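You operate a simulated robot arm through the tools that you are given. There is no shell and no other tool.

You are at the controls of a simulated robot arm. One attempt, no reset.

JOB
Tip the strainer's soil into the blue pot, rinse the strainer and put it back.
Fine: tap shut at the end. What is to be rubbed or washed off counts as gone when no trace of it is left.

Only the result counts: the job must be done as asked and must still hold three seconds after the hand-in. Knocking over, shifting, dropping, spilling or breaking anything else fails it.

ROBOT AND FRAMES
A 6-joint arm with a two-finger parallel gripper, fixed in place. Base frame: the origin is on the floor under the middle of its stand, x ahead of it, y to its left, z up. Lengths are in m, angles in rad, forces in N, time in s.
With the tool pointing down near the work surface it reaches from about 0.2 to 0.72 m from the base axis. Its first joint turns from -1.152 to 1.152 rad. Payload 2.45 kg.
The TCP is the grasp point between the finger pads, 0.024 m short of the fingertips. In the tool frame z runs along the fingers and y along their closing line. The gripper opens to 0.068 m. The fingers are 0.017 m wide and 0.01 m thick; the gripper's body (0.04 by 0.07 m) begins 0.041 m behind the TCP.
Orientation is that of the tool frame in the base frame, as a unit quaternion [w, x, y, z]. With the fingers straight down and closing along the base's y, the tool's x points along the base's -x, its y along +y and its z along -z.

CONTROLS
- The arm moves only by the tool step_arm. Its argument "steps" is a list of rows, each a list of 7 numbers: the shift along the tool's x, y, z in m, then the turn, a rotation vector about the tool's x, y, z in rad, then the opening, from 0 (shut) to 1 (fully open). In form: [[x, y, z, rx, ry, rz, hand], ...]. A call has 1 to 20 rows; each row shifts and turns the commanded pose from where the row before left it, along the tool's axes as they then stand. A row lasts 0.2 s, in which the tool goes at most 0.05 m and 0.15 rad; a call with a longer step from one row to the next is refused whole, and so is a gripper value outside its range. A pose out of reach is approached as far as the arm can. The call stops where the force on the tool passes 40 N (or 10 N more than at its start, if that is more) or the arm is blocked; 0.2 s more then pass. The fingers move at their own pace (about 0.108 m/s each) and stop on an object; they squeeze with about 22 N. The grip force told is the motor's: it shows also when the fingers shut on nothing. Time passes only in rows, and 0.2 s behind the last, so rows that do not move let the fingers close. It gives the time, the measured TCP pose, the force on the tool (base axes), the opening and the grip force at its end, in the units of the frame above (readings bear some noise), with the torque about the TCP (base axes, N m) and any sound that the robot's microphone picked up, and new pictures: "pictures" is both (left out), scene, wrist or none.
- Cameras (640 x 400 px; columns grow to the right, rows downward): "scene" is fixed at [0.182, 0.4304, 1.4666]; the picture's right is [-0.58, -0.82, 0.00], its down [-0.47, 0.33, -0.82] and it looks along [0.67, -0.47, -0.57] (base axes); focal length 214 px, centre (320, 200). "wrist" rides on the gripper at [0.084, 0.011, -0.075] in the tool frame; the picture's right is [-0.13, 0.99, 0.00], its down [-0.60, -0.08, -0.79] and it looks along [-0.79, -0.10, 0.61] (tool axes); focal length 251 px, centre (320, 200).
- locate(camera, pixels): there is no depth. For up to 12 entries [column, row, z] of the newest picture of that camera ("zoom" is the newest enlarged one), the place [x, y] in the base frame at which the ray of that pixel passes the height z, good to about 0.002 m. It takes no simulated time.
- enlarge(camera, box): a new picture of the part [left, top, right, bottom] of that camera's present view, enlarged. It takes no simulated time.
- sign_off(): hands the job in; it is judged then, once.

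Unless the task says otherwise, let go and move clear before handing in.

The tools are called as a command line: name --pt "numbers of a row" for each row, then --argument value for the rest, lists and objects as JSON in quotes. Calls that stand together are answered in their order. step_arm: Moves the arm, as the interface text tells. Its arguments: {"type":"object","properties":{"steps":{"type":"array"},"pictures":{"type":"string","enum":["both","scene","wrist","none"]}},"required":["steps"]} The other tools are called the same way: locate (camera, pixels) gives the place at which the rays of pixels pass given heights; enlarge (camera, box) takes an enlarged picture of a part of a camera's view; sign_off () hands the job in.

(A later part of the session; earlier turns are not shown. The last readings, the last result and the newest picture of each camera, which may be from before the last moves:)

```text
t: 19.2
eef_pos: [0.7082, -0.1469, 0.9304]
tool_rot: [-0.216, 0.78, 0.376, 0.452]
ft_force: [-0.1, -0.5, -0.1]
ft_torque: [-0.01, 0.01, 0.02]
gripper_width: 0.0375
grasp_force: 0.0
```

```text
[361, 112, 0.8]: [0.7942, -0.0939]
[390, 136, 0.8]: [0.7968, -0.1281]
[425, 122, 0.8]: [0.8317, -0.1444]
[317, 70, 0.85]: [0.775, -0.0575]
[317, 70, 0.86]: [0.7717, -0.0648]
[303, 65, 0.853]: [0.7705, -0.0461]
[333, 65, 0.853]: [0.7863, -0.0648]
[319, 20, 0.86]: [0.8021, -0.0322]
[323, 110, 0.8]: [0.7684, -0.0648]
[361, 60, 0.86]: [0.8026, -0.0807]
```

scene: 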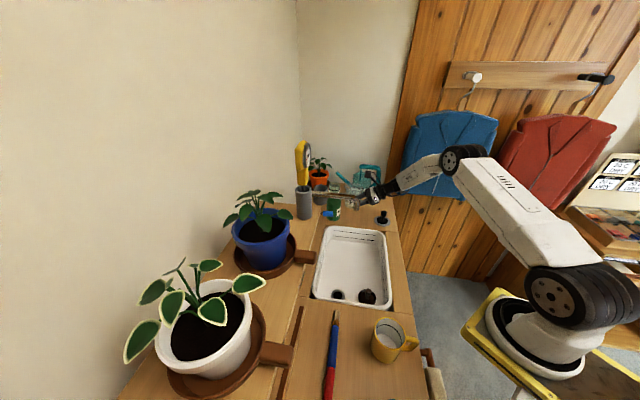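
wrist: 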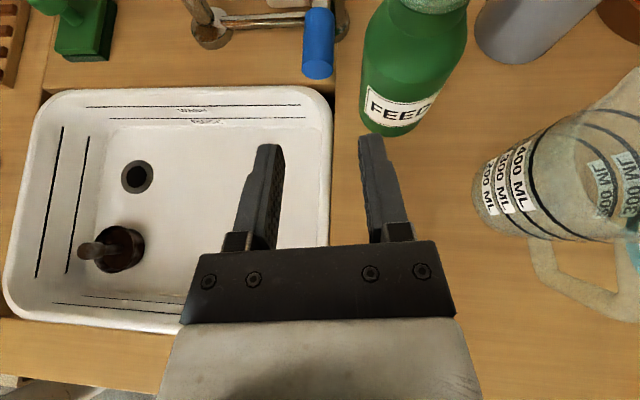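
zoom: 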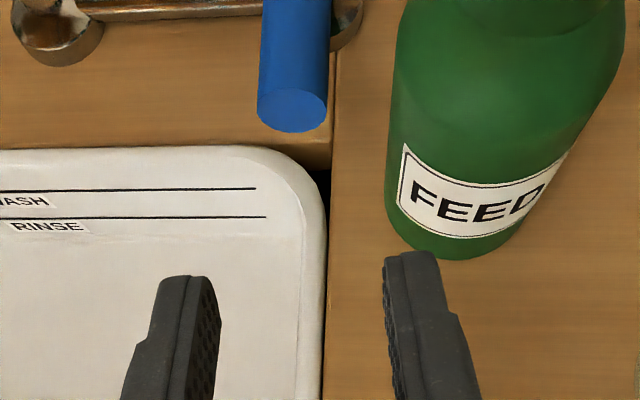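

Bottle solves to centre (0.827,−0.109), r≈0.036; gripping would pass within 6 mm of it, so I'll use closed fingers as a narrow prong under the lever tip instead. First flatten the tilt to ~18°, close, and drop to just behind and below the lever.

step_arm --pt "0 0 0 0 0.1 0 0" --pt "0 0 0 0 0.1 0 0" --pt "-0.0204 -0.0011 0.0213 0 0 0 0" --pt "-0.0204 -0.0011 0.0213 0 0 0 0" --pt "-0.0204 -0.0011 0.0213 0 0 0 0" --pt "-0.0204 -0.0011 0.0213 0 0 0 0" --pictures "both"

enlarge --camera "wrist" --box '[240, 60, 420, 200]'

enlarge --camera "scene" --box '[300, 170, 410, 240]'

```text
t: 20.6
eef_pos: [0.7398, -0.1026, 0.8274]
tool_rot: [-0.252, 0.731, 0.352, 0.528]
ft_force: [0.1, -0.7, -0.7]
ft_torque: [-0.02, 0.01, 0.0]
gripper_width: 0.0
grasp_force: 22.0
```

scene: 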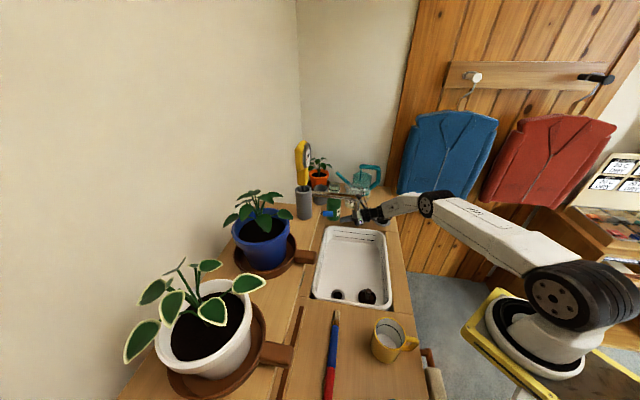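
wrist: 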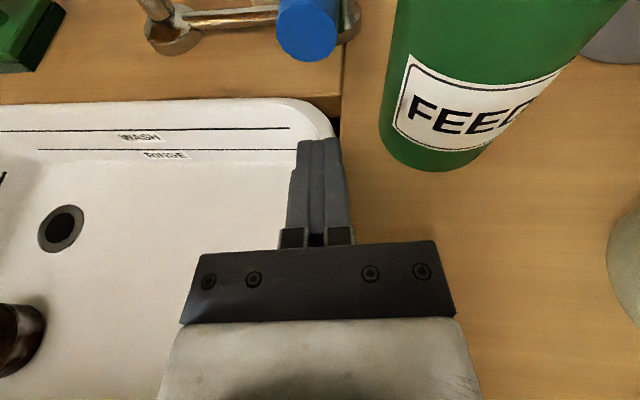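

```text
2.86 times, centred on (330, 130) of wrist
```

zoom: 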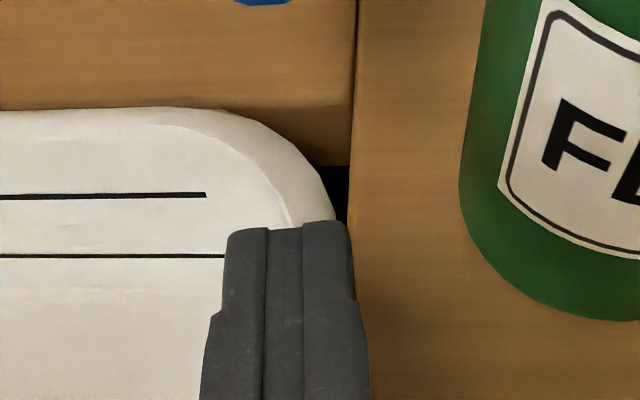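

```text
5.71 times, centred on (355, 205) of scene
```

zoom: 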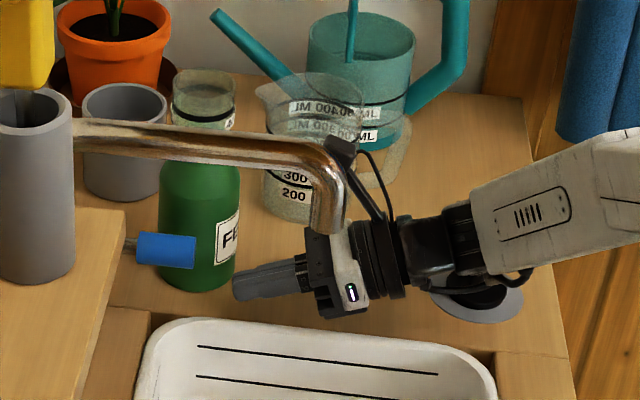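

The closed fingers sit behind and below the lever tip (scene zoom: fingertip (238,290), lever tip (190,252)). I'll check lateral alignment before advancing.

locate --camera "wrist" --pixels '[[308, 45, 0.853], [308, 62, 0.842], [279, 30, 0.853], [341, 30, 0.853], [308, 10, 0.864], [320, 140, 0.825], [380, 140, 0.8], [430, 172, 0.8], [450, 172, 0.8]]'

```text
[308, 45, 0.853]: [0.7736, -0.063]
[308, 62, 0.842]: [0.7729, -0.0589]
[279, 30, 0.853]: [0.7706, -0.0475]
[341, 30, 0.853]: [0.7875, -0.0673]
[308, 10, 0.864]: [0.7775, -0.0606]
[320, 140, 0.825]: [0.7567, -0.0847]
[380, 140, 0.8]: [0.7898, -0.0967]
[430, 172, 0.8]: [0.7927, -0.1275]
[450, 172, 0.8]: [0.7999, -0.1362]
```

Lateral error is under 1 mm. I'll advance 0.052 m under the lever and then begin lifting in 1 cm rows.

step_arm --pt "0.0055 0 0.0164 0 0 0 0" --pt "0.0055 0 0.0164 0 0 0 0" --pt "0.0055 0 0.0164 0 0 0 0" --pt "0.0076 0 -0.0025 0 0 0 0" --pt "0.0076 0 -0.0025 0 0 0 0" --pictures "both"

enlarge --camera "scene" --box '[300, 170, 410, 240]'

```text
t: 21.8
eef_pos: [0.7723, -0.0632, 0.8437]
tool_rot: [-0.254, 0.73, 0.353, 0.526]
ft_force: [-0.1, -0.5, -1.2]
ft_torque: [0.02, 0.02, 0.0]
gripper_width: 0.0003
grasp_force: 21.7
```

scene: 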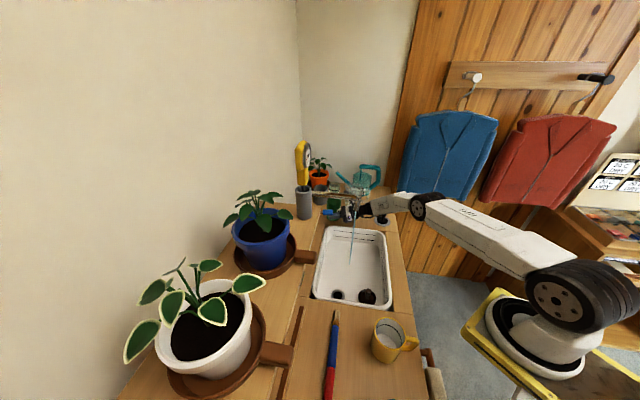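
wrist: 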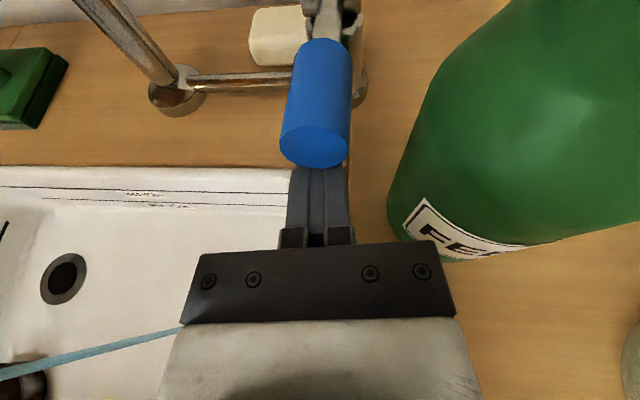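

```text
5.71 times, centred on (355, 205) of scene
```

zoom: 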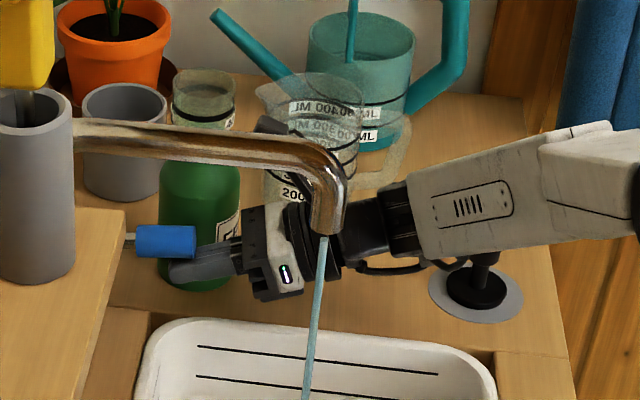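

Water is already running as a thin stream from the spout (scene (356,210) down to (350,263)), with very little force on the lever. I'll lift about 2 cm more for a fuller flow.

step_arm --pt "0.0095 0 -0.0032 0 0 0 0" --pt "0.0095 0 -0.0032 0 0 0 0" --pictures "both"

enlarge --camera "scene" --box '[300, 190, 410, 310]'

locate --camera "scene" --pixels '[[350, 263, 0.7], [350, 263, 0.71], [355.5, 211, 1.0], [355.5, 211, 0.98]]'

```text
t: 22.4
eef_pos: [0.7726, -0.0619, 0.8629]
tool_rot: [-0.253, 0.731, 0.353, 0.527]
ft_force: [0.1, -0.5, -0.6]
ft_torque: [0.0, -0.01, -0.03]
gripper_width: 0.0
grasp_force: 22.1
```

scene: 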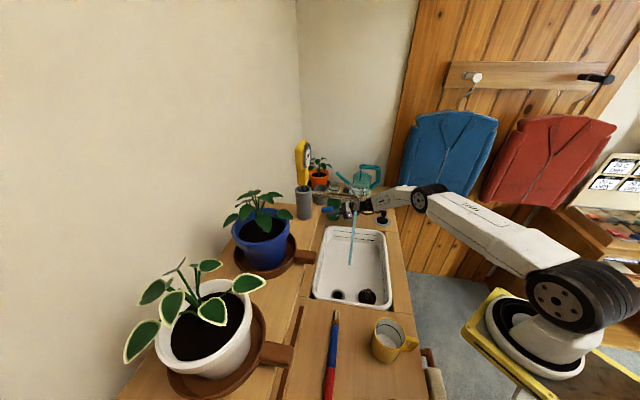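
wrist: 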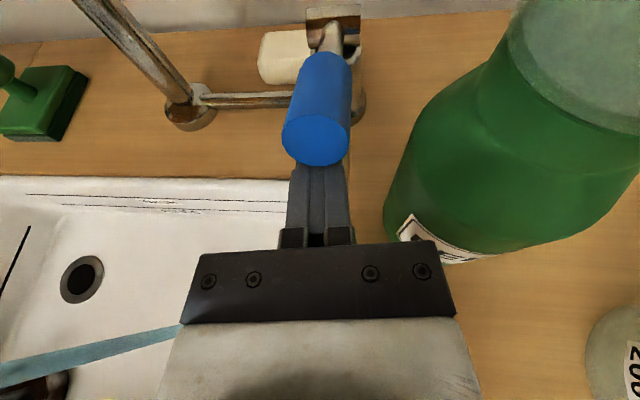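

```text
3.33 times, centred on (355, 250) of scene
```

zoom: 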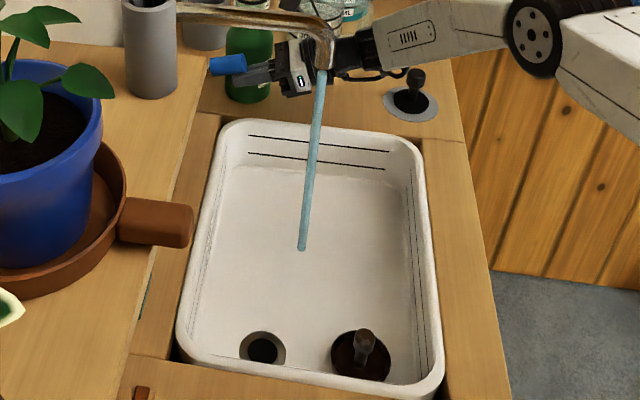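

```text
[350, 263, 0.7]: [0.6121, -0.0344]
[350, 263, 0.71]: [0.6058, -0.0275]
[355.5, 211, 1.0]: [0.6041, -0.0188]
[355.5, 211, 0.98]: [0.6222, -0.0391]
```

The stream is fuller and falls straight at (0.612,−0.034) into the sink. I'll pull the prong back out along the axis and rise, then check that the lever stays and the water keeps running.

step_arm --pt "-0.0127 0 -0.038 0 0 0 0" --pt "-0.0127 0 -0.038 0 0 0 0" --pt "0.038 0 -0.0126 0 0 0 0" --pt "0.038 0 -0.0126 0 0 0 0" --pt "0.038 0 -0.0126 0 0 0 0" --pt "0.038 0 -0.0126 0 0 0 0" --pt "0.038 0 -0.0126 0 0 0 0" --pictures "both"

enlarge --camera "scene" --box '[300, 190, 410, 310]'

```text
t: 24.0
eef_pos: [0.7226, -0.125, 1.0638]
tool_rot: [-0.253, 0.731, 0.352, 0.527]
ft_force: [0.0, 0.0, 0.4]
ft_torque: [0.0, 0.03, 0.01]
gripper_width: 0.0
grasp_force: 21.4
```

scene: 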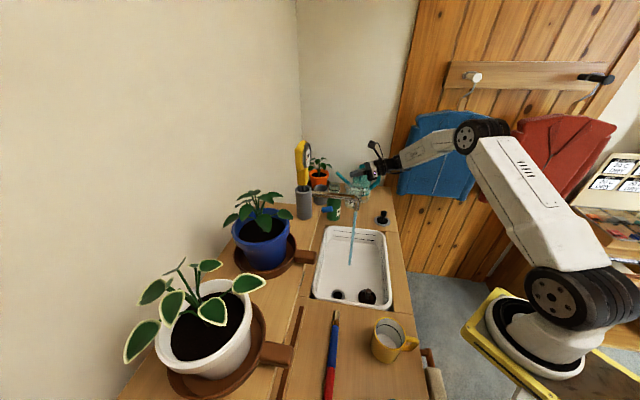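
wrist: 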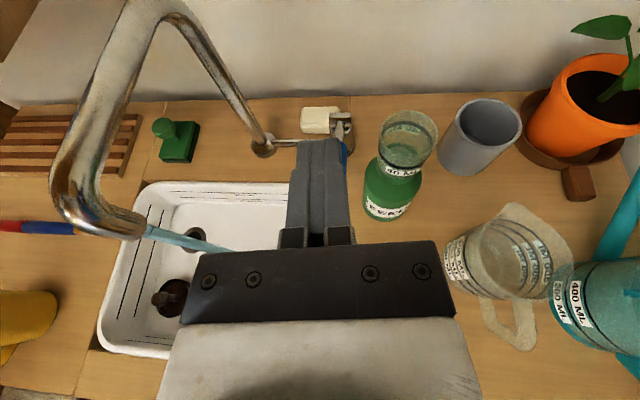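

```text
3.33 times, centred on (355, 250) of scene
```

zoom: 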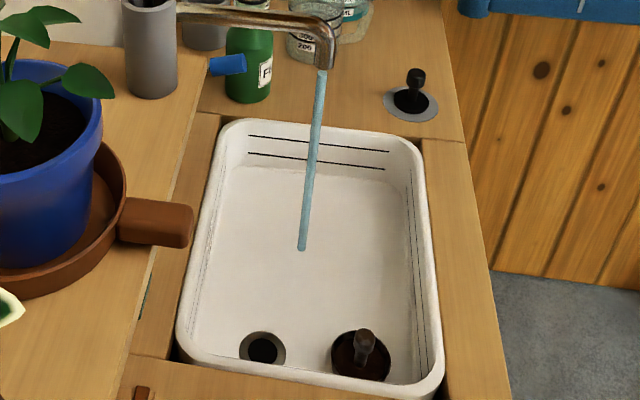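

The lever stays up and the water keeps running. Now I'll retreat to free space and swing the hand to point straight down, then go above the strainer.

step_arm --pt "-0.001 -0.025 -0.041 0 0 0 0.3" --pt "-0.001 -0.025 -0.041 0 0 0 0.6" --pt "-0.001 -0.025 -0.041 0 0 0 0.8" --pt "-0.001 -0.025 -0.041 0 0 0 0.8" --pt "-0.001 -0.025 -0.041 0 0 0 0.8" --pt "0 0 0 0 -0.14 0 0.8" --pt "0 0 0 0 -0.14 0 0.8" --pt "0 0 0 0 -0.14 0 0.8" --pt "0 0 0 0 -0.14 0 0.8" --pt "0 0 0 0 -0.14 0 0.8" --pt "0 0 0 0 -0.14 0 0.8" --pt "0 0 0 0 -0.14 0 0.8" --pt "0 0 0 0 -0.14 0 0.8" --pt "0 0 0 0 -0.137 0 0.8" --pictures "both"

```text
t: 27.0
eef_pos: [0.5027, -0.1996, 1.122]
tool_rot: [0.003, 0.901, 0.434, -0.003]
ft_force: [-0.3, 0.1, 0.4]
ft_torque: [-0.03, 0.02, 0.01]
gripper_width: 0.0543
grasp_force: 0.1
```

scene: 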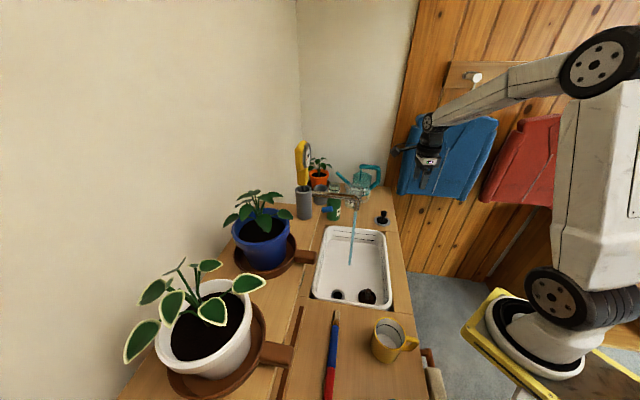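
wrist: 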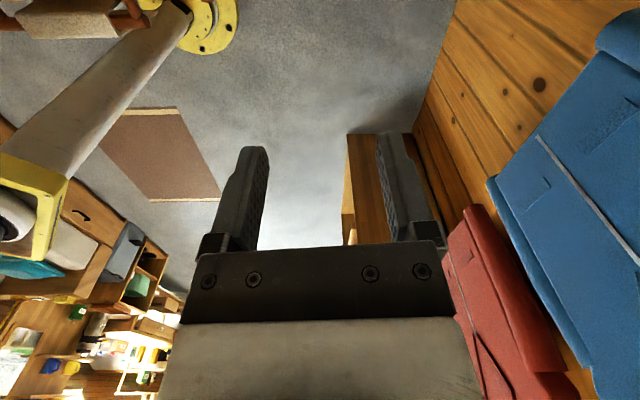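

The hand points down now. I'll travel via (0.42,−0.08,1.0), well away from the spout, to a viewing spot just beyond the strainer at z=0.9.

step_arm --pt "0.0105 -0.035 0.0305 0 0 0 0.8" --pt "0.0105 -0.035 0.0305 0 0 0 0.8" --pt "0.0105 -0.035 0.0305 0 0 0 0.8" --pt "0.0105 -0.035 0.0305 0 0 0 0.8" --pt "0.0358 -0.0129 0.025 0 0 0 0.8" --pt "0.0358 -0.0129 0.025 0 0 0 0.8" --pt "0.0358 -0.0129 0.025 0 0 0 0.8" --pt "0.0358 -0.0129 0.025 0 0 0 0.8" --pictures "both"

enlarge --camera "wrist" --box '[240, 30, 420, 170]'

```text
t: 28.8
eef_pos: [0.4673, 0.063, 0.8982]
tool_rot: [0.003, 0.901, 0.434, -0.003]
ft_force: [-0.6, 0.2, 0.0]
ft_torque: [-0.01, -0.01, -0.01]
gripper_width: 0.0544
grasp_force: 0.1
```

scene: 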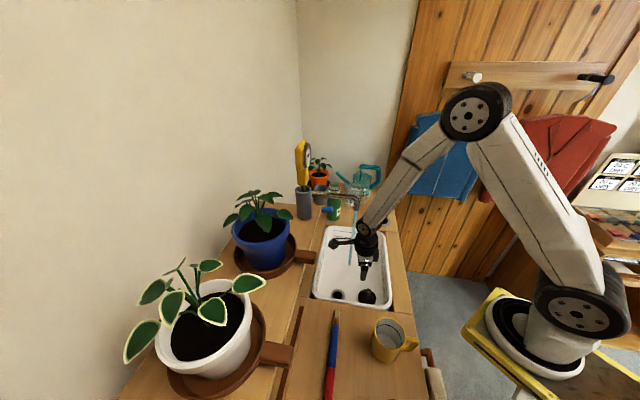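
wrist: 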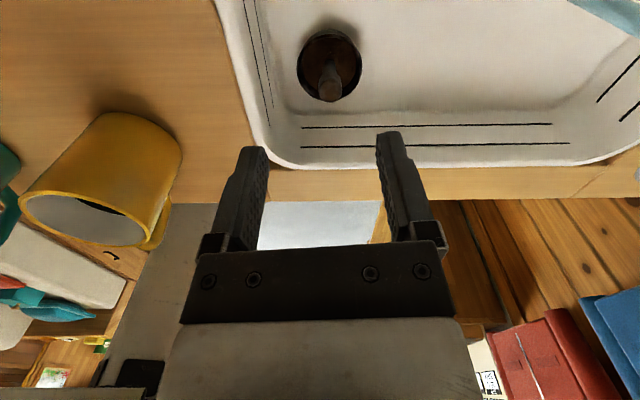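

```text
2.86 times, centred on (330, 100) of wrist
```

zoom: 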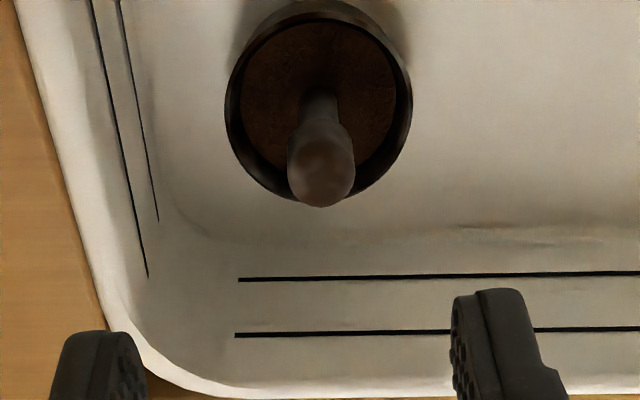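

The strainer is seen clearly: rim centre at wrist ≈(329,65), knob top ≈(330,93). I'll locate these at candidate heights and combine with the scene view.

locate --camera "wrist" --pixels '[[329.3, 65, 0.71], [329.3, 65, 0.72], [296.8, 65, 0.72], [362.2, 65, 0.72], [330, 93, 0.75], [330, 93, 0.76], [330, 93, 0.77], [319, 88, 0.76], [342, 88, 0.76], [329, 69, 0.72]]'

enlarge --camera "scene" --box '[340, 270, 400, 310]'

locate --camera "scene" --pixels '[[368.3, 290.6, 0.75], [368.3, 290.6, 0.76], [368.3, 290.6, 0.77], [367, 297, 0.71], [367, 297, 0.72], [367, 297, 0.73]]'

```text
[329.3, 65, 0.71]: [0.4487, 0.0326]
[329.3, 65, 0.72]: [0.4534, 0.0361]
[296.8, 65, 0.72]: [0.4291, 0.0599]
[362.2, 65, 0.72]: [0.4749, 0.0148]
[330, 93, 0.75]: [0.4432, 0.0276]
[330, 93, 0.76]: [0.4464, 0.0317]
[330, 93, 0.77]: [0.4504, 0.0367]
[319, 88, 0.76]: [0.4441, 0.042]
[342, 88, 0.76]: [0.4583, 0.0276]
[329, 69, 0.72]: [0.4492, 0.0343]
```

```text
10.00 times, centred on (370, 290) of scene
```

zoom: 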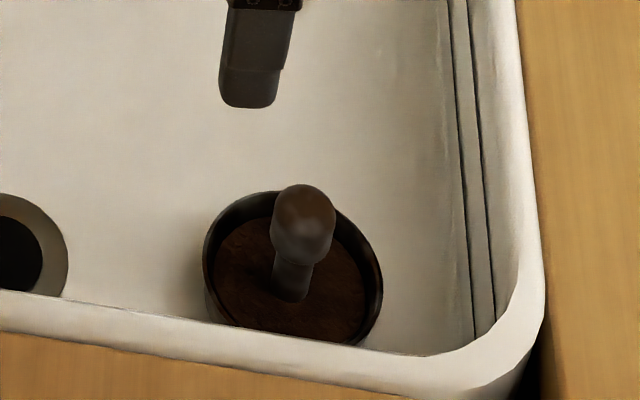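

```text
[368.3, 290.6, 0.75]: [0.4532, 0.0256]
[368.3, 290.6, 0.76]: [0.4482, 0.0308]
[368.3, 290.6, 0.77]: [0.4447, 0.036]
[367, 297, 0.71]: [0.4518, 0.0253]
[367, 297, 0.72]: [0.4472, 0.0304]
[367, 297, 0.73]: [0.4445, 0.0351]
```

The knob centre triangulates to ≈(0.448, 0.030, 0.75), rim diameter ≈0.065. I'll move directly above it to z≈0.85 and check alignment.

step_arm --pt "-0.0189 0.0028 0.025 0 0 0 0.8" --pt "-0.0189 0.0028 0.025 0 0 0 0.8" --pt "0 0 0.03 0 0 0 0.8" --pictures "both"

enlarge --camera "wrist" --box '[220, 60, 420, 200]'

enlarge --camera "scene" --box '[330, 240, 410, 310]'

```text
t: 29.6
eef_pos: [0.4466, 0.0306, 0.819]
tool_rot: [0.002, 0.901, 0.434, -0.003]
ft_force: [1.7, 0.2, 0.1]
ft_torque: [0.0, 0.0, 0.01]
gripper_width: 0.0543
grasp_force: 0.1
```

scene: 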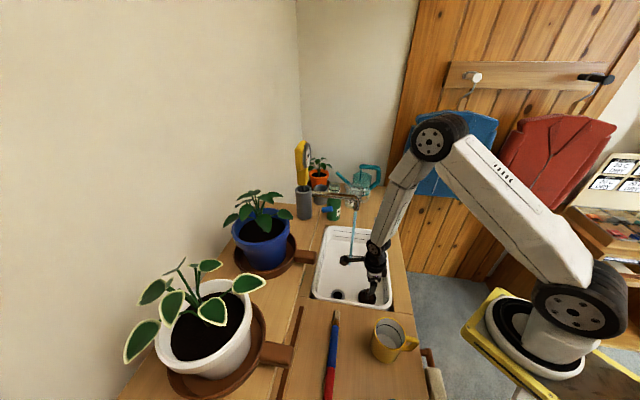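
wrist: 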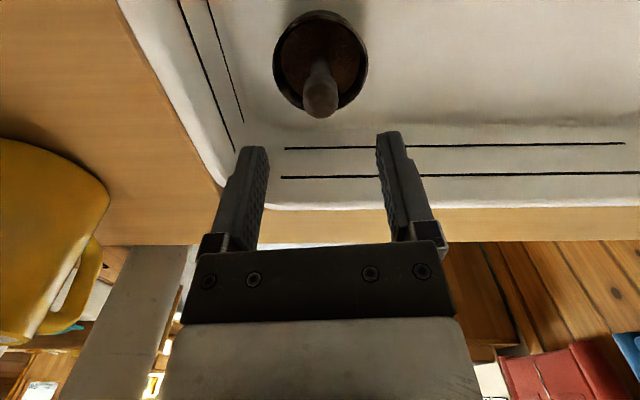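

```text
2.86 times, centred on (320, 130) of wrist
```

zoom: 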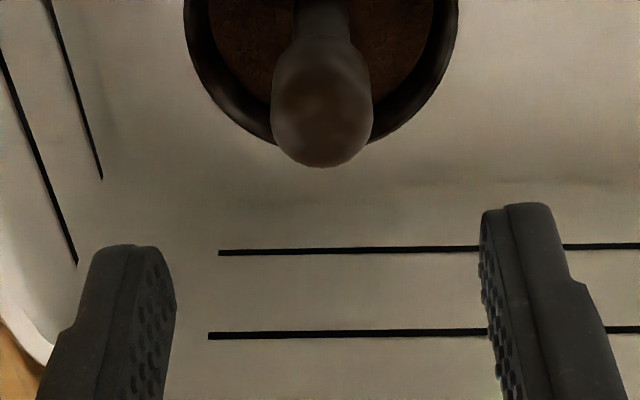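

```text
5.71 times, centred on (370, 275) of scene
```

zoom: 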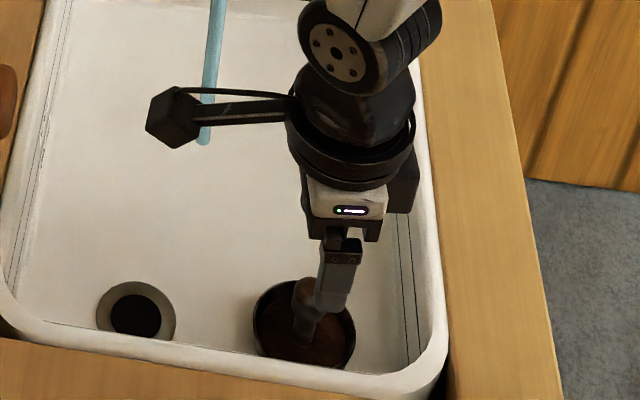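

The knob (320,92) is centred between the fingers laterally. I'll check its position along the other axis with locate, then descend.

locate --camera "wrist" --pixels '[[320.5, 88, 0.75], [320.5, 88, 0.755], [320.5, 95, 0.76], [303.8, 92, 0.755], [338, 92, 0.755], [320.5, 60, 0.72]]'

```text
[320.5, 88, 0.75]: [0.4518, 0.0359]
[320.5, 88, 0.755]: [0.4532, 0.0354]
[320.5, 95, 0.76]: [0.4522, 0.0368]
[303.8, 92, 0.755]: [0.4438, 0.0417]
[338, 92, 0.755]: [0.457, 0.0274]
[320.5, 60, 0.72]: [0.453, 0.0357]
```

Using the knob's true mid-row (~97), it is within ~2 mm of the TCP axis. I'll descend to z≈0.752 with the fingers open.

step_arm --pt "0.0007 0.0005 0.022 0 0 0 0.8" --pt "0.0007 0.0005 0.022 0 0 0 0.8" --pt "0.0007 0 0.012 0 0 0 0.8" --pictures "both"

enlarge --camera "wrist" --box '[220, 80, 420, 220]'

enlarge --camera "scene" --box '[340, 260, 400, 310]'

```text
t: 30.4
eef_pos: [0.4484, 0.0298, 0.7625]
tool_rot: [0.002, 0.902, 0.433, -0.003]
ft_force: [0.1, -0.3, -0.8]
ft_torque: [-0.03, 0.0, 0.02]
gripper_width: 0.0543
grasp_force: 0.1
```

scene: 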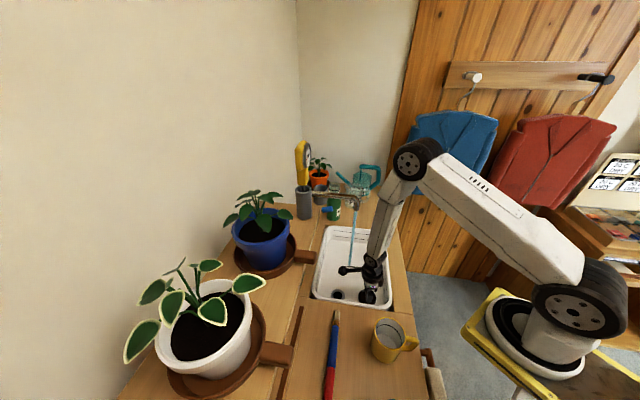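
wrist: 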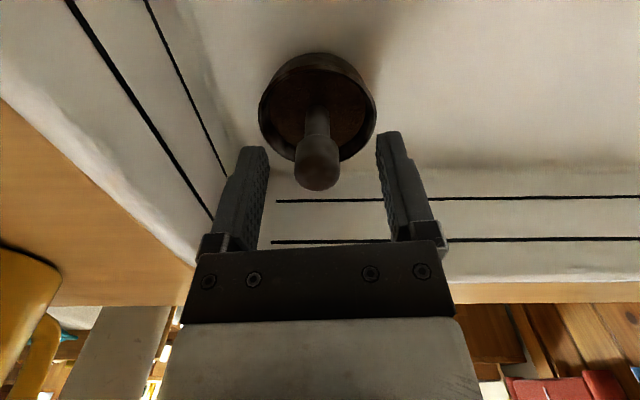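

```text
2.86 times, centred on (320, 150) of wrist
```

zoom: 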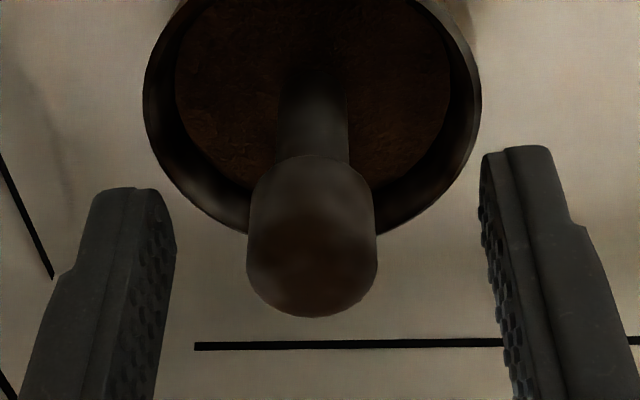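

```text
8.00 times, centred on (370, 285) of scene
```

zoom: 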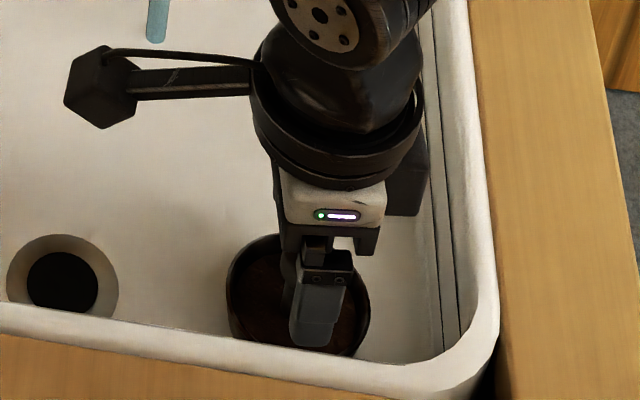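

The knob's centre works out at z≈0.750 and is in line with the pads. I'll shift 2 mm sideways, lower 11 mm and close.

step_arm --pt "0 -0.002 0.0115 0 0 0 0.8" --pt "0 0 0 0 0 0 0.3" --pt "0 0 0 0 0 0 0" --pt "0 0 0 0 0 0 0" --pt "0 0 0 0 0 0 0" --pictures "both"

enlarge --camera "wrist" --box '[220, 80, 420, 220]'

```text
t: 31.6
eef_pos: [0.4483, 0.0317, 0.7506]
tool_rot: [0.003, 0.901, 0.433, -0.003]
ft_force: [0.7, -0.1, 0.7]
ft_torque: [0.0, -0.03, -0.03]
gripper_width: 0.0205
grasp_force: 22.0
```

scene: 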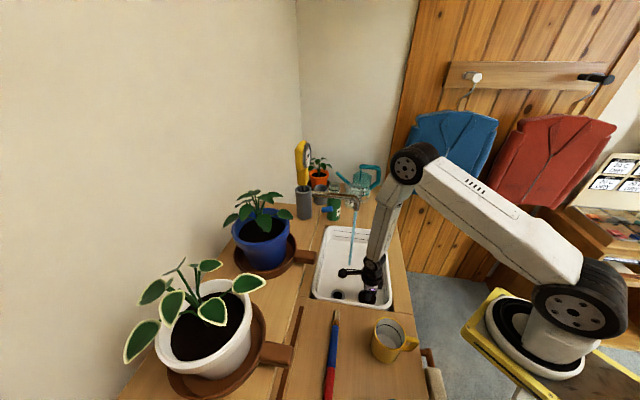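
wrist: 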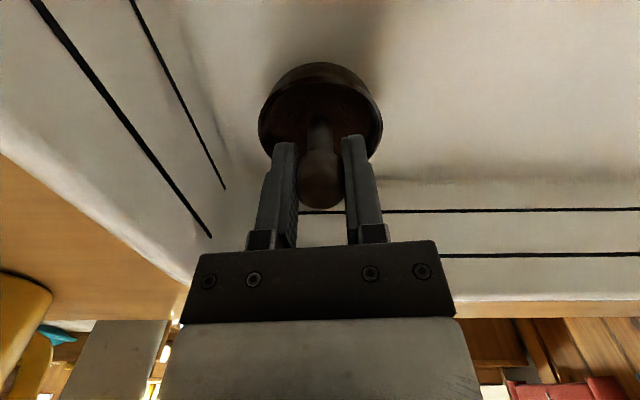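

```text
2.86 times, centred on (320, 150) of wrist
```

zoom: 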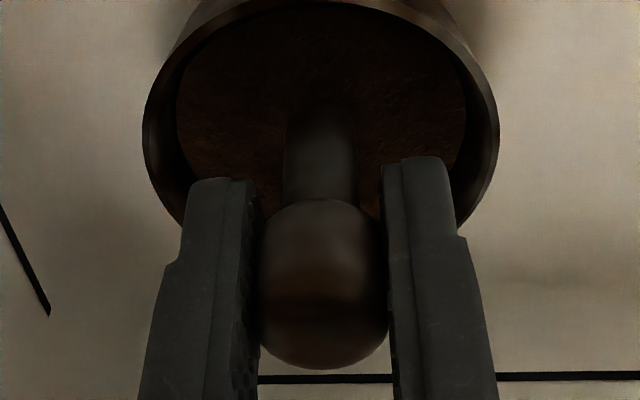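

Gripped at 0.0205 m, TCP (0.4483, 0.0317, 0.7506) — I'll note this as the put-back pose. Lift straight up gently and check.

step_arm --pt "0 0 -0.01 0 0 0 0" --pt "0 0 -0.02 0 0 0 0" --pt "0 0 -0.02 0 0 0 0" --pt "0 0 0 0 0 0 0" --pictures "both"

enlarge --camera "scene" --box '[330, 250, 410, 310]'

enlarge --camera "wrist" --box '[220, 30, 420, 220]'

```text
t: 32.6
eef_pos: [0.4475, 0.032, 0.8029]
tool_rot: [0.003, 0.901, 0.434, -0.004]
ft_force: [0.4, -0.9, -0.7]
ft_torque: [-0.01, 0.01, -0.03]
gripper_width: 0.0206
grasp_force: 21.8
```

scene: 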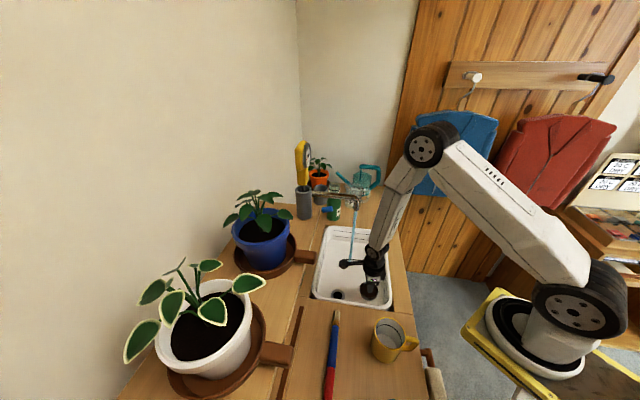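
wrist: 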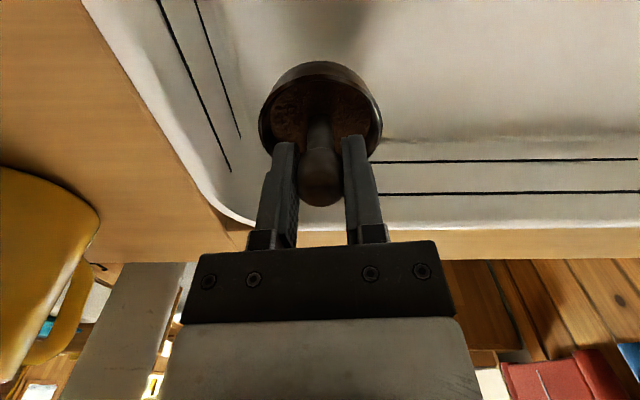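

```text
6.67 times, centred on (370, 280) of scene
```

zoom: 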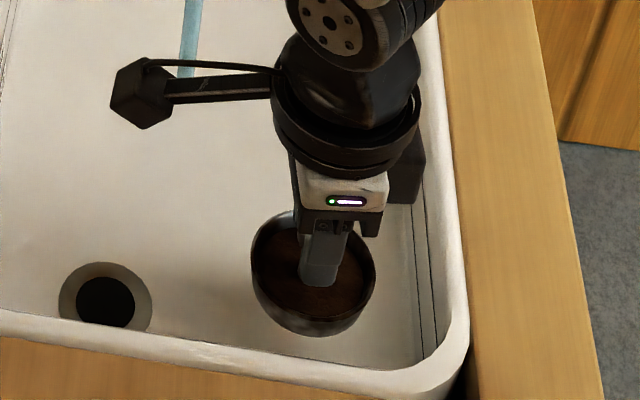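

```text
2.11 times, centred on (320, 125) of wrist
```

zoom: 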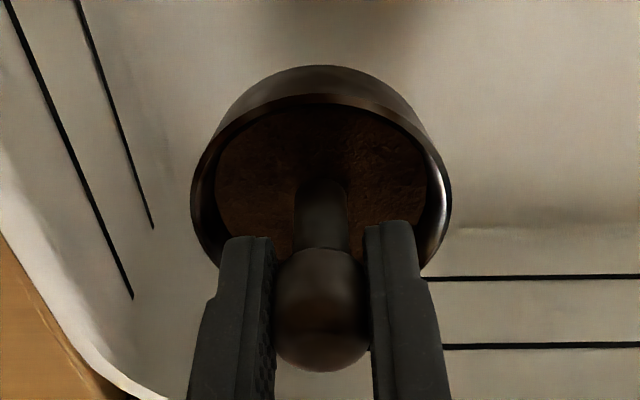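

The strainer is held firmly and upright, soil inside. I'll carry it straight up smoothly to z≈1.28, clear of shelf and spout.

step_arm --pt "0 0 -0.02 0 0 0 0" --pt "0 0 -0.035 0 0 0 0" --pt "0 0 -0.04 0 0 0 0" --pt "0 0 -0.04 0 0 0 0" --pt "0 0 -0.04 0 0 0 0" --pt "0 0 -0.04 0 0 0 0" --pt "0 0 -0.04 0 0 0 0" --pt "0 0 -0.04 0 0 0 0" --pt "0 0 -0.04 0 0 0 0" --pt "0 0 -0.04 0 0 0 0" --pt "0 0 -0.04 0 0 0 0" --pt "0 0 -0.04 0 0 0 0" --pt "0 0 -0.03 0 0 0 0" --pt "0 0 -0.015 0 0 0 0" --pictures "both"

enlarge --camera "wrist" --box '[220, 30, 420, 220]'

```text
t: 35.6
eef_pos: [0.4505, 0.0353, 1.3022]
tool_rot: [0.003, 0.901, 0.435, -0.004]
ft_force: [1.2, -0.9, -0.6]
ft_torque: [-0.02, -0.01, -0.03]
gripper_width: 0.0204
grasp_force: 21.9
```

scene: 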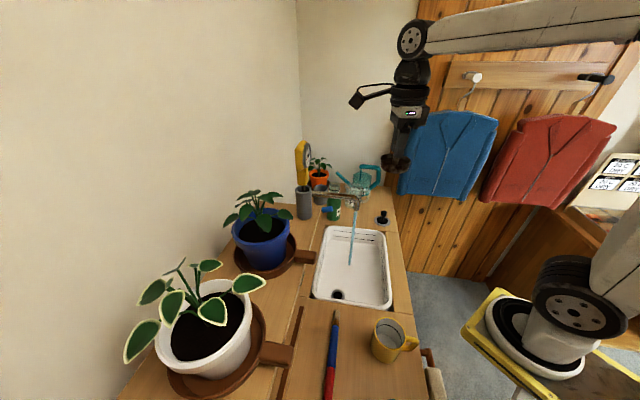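
wrist: 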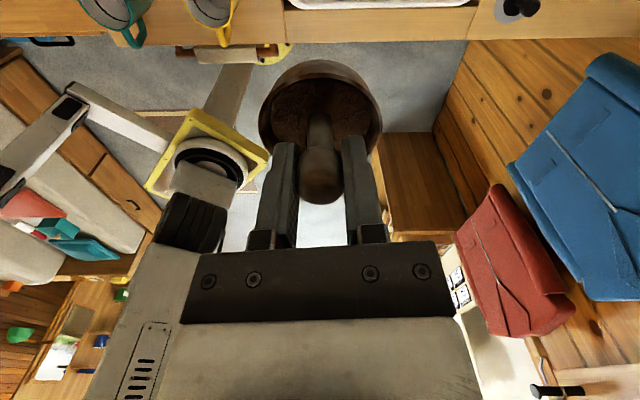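

```text
2.11 times, centred on (320, 125) of wrist
```

zoom: 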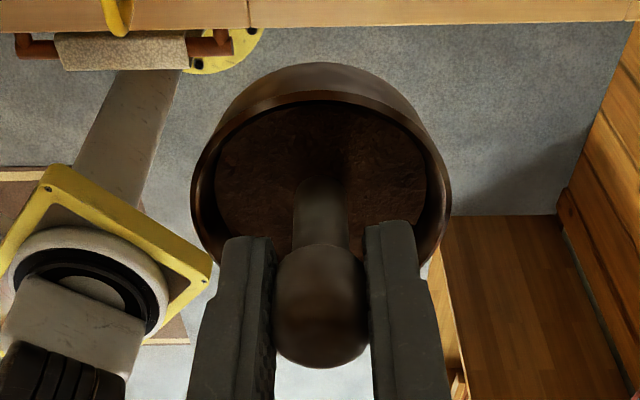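

Nothing spilled and the bowl is level. Next, swing left at the same height and rise a little to z≈1.33, still in front of the pot.

step_arm --pt "0.015 -0.017 -0.005 0 0 0 0" --pt "0.024 -0.026 -0.005 0 0 0 0" --pt "0.024 -0.026 -0.005 0 0 0 0" --pt "0.024 -0.026 -0.005 0 0 0 0" --pt "0.024 -0.026 -0.005 0 0 0 0" --pt "0.015 -0.018 -0.005 0 0 0 0" --pictures "both"

```text
t: 37.0
eef_pos: [0.4192, 0.2208, 1.3303]
tool_rot: [0.003, 0.901, 0.433, -0.004]
ft_force: [-0.4, -0.1, -1.7]
ft_torque: [-0.01, -0.02, -0.02]
gripper_width: 0.0203
grasp_force: 21.9
```

scene: 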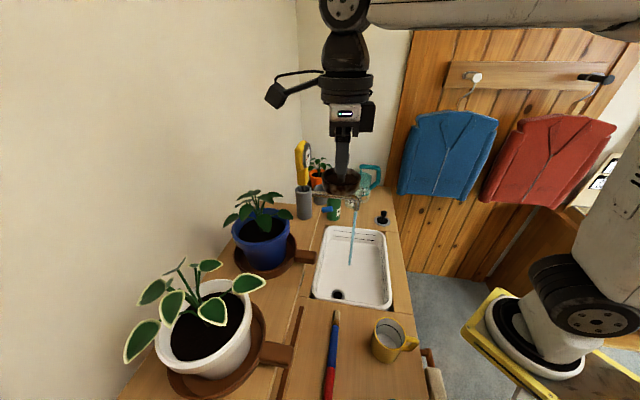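
wrist: 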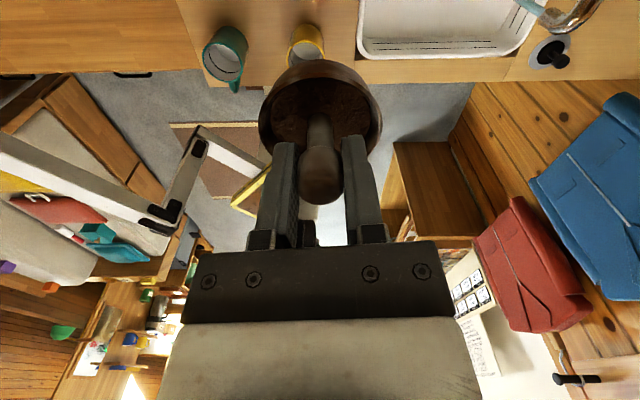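

Still level and within reach. I'll extend outward toward the pot at z≈1.33 in small steps.

step_arm --pt "0.025 0.002 0 0 0 0 0" --pt "0.03 0.002 0 0 0 0 0" --pt "0.025 0.002 0 0 0 0 0" --pictures "both"

```text
t: 37.8
eef_pos: [0.474, 0.2811, 1.3305]
tool_rot: [0.002, 0.901, 0.433, -0.003]
ft_force: [0.1, 0.2, -0.8]
ft_torque: [0.0, 0.03, 0.04]
gripper_width: 0.0205
grasp_force: 22.1
```

scene: 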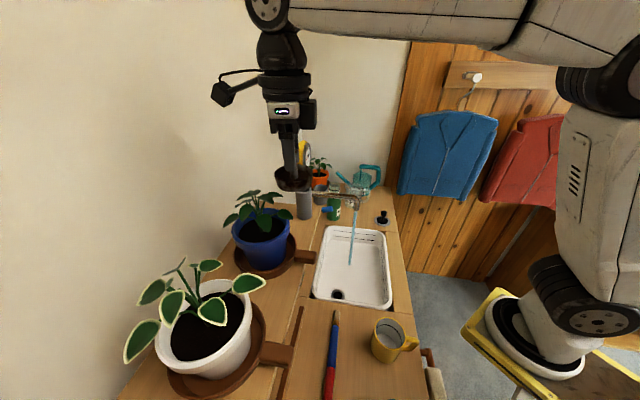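
wrist: 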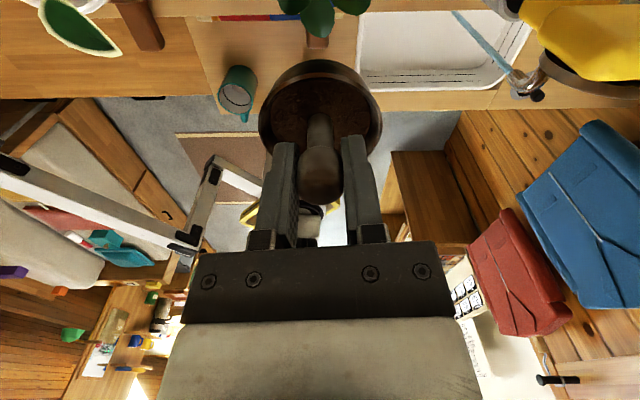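

Reach is still fine; leaf tips show at wrist (320,15). I'll move a bit further so that the camera sees the pot from above, the bowl staying above the leaves.

step_arm --pt "0.025 0.002 0 0 0 0 0" --pt "0.03 0.003 0 0 0 0 0" --pt "0.005 0 0 0 0 0 0" --pictures "both"

enlarge --camera "wrist" --box '[200, 0, 440, 150]'

enlarge --camera "scene" --box '[200, 140, 330, 280]'

```text
t: 38.6
eef_pos: [0.5158, 0.3234, 1.33]
tool_rot: [0.002, 0.901, 0.433, -0.003]
ft_force: [0.5, 0.1, -1.3]
ft_torque: [0.0, -0.02, 0.01]
gripper_width: 0.0201
grasp_force: 22.0
```

scene: 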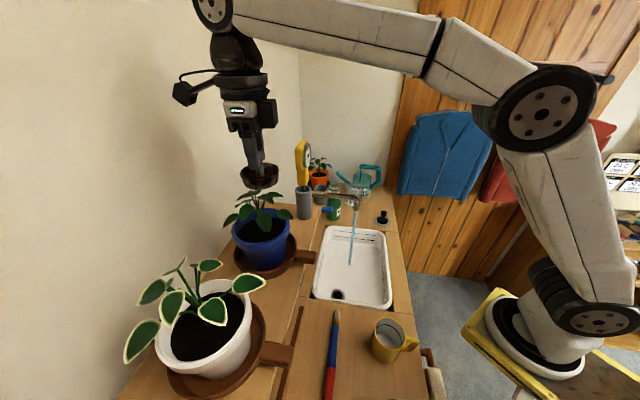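
wrist: 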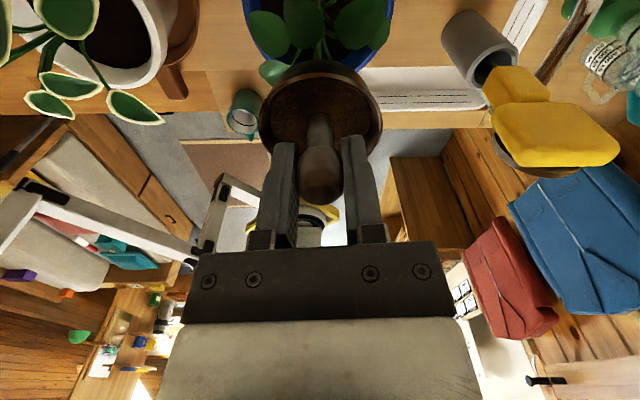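

```text
2.67 times, centred on (320, 75) of wrist
```

zoom: 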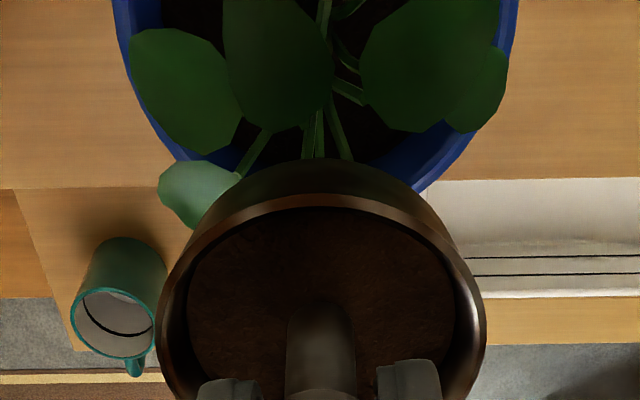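

```text
2.86 times, centred on (265, 210) of scene
```

zoom: 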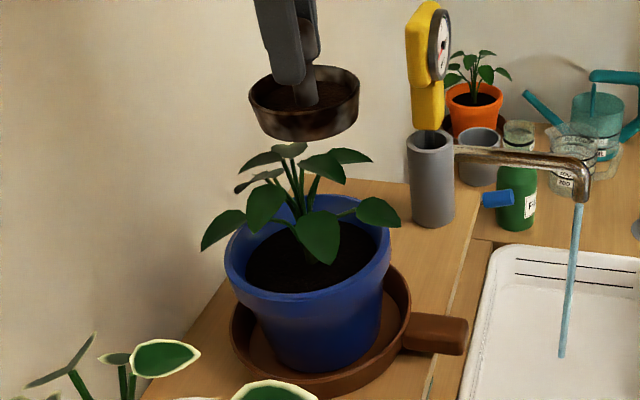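

The bowl hovers over the near half of the pot; camera-to-wall gap is small, so I'll advance only as the tilt swings the camera up. I'll tilt stepwise (tool y), keeping the bowl's low lip over the pot centre — first to about 34°.

step_arm --pt "0.0086 0 0 0 0.1 0 0" --pt "0.009 0 0.0009 0 0.1 0 0" --pt "0.0078 0 0.0016 0 0.1 0 0" --pt "0.0057 0 0.0018 0 0.1 0 0" --pt "0.0017 0 0.0007 0 0.1 0 0" --pt "-0.0025 0 -0.0014 0 0.1 0 0" --pictures "both"

enlarge --camera "wrist" --box '[200, 0, 440, 200]'

enlarge --camera "scene" --box '[200, 140, 330, 280]'

```text
t: 40.0
eef_pos: [0.5349, 0.3466, 1.3295]
tool_rot: [-0.126, 0.861, 0.415, 0.265]
ft_force: [0.3, 0.0, -0.9]
ft_torque: [-0.02, 0.01, -0.03]
gripper_width: 0.0206
grasp_force: 21.8
```

scene: 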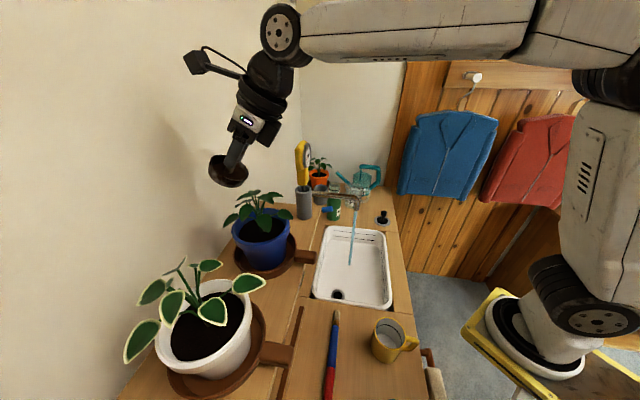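
wrist: 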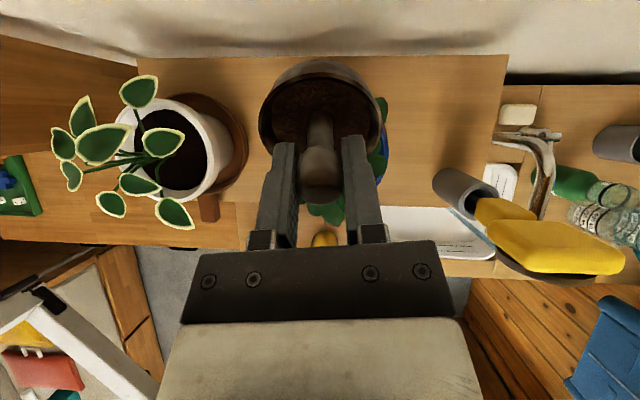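

```text
2.00 times, centred on (320, 100) of wrist
```

zoom: 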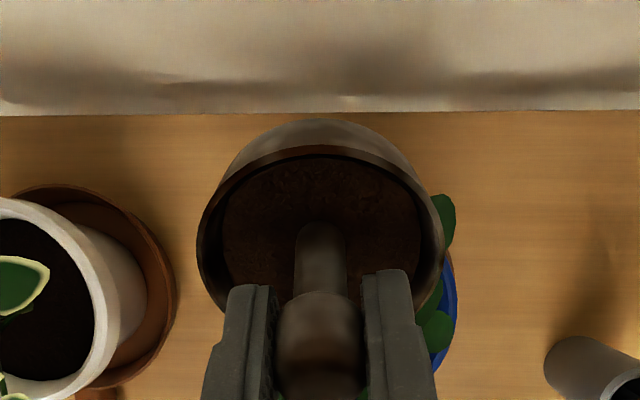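

```text
2.86 times, centred on (265, 210) of scene
```

zoom: 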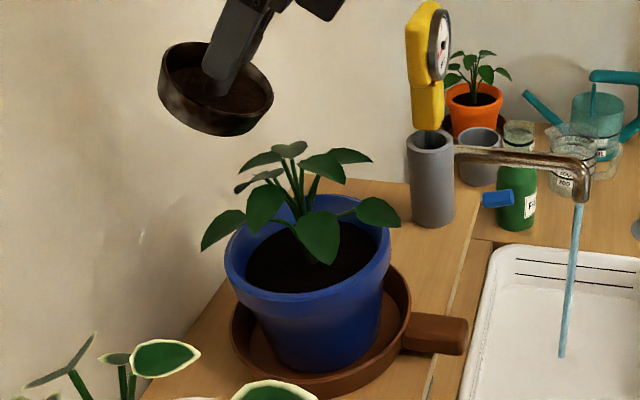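

In this down-view the pot peeks out to the right of the bowl (blue rim at wrist ≈(389,148)), so I'll check the pot's lateral position.

locate --camera "wrist" --pixels '[[389, 147.5, 1.167], [384, 180, 1.167], [384, 115, 1.22], [320, 60, 1.065], [320, 120, 1.167], [320, 160, 1.167], [378, 190, 1.167]]'

enlarge --camera "wrist" --box '[280, 80, 420, 240]'

```text
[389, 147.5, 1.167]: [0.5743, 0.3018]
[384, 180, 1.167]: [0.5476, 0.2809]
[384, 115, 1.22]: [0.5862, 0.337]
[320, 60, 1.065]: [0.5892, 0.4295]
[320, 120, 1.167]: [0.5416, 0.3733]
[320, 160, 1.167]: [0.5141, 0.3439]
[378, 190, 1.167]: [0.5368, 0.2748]
```

```text
2.50 times, centred on (350, 160) of wrist
```

zoom: 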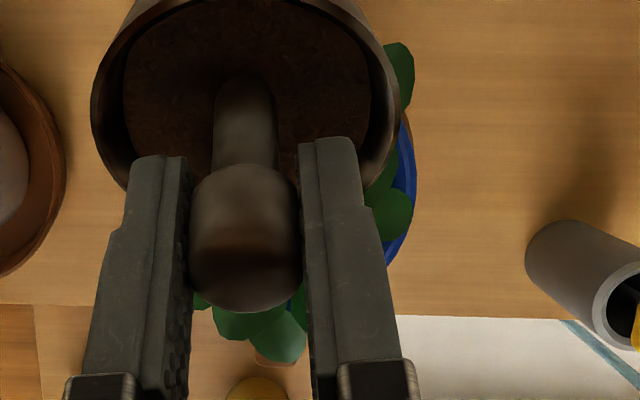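

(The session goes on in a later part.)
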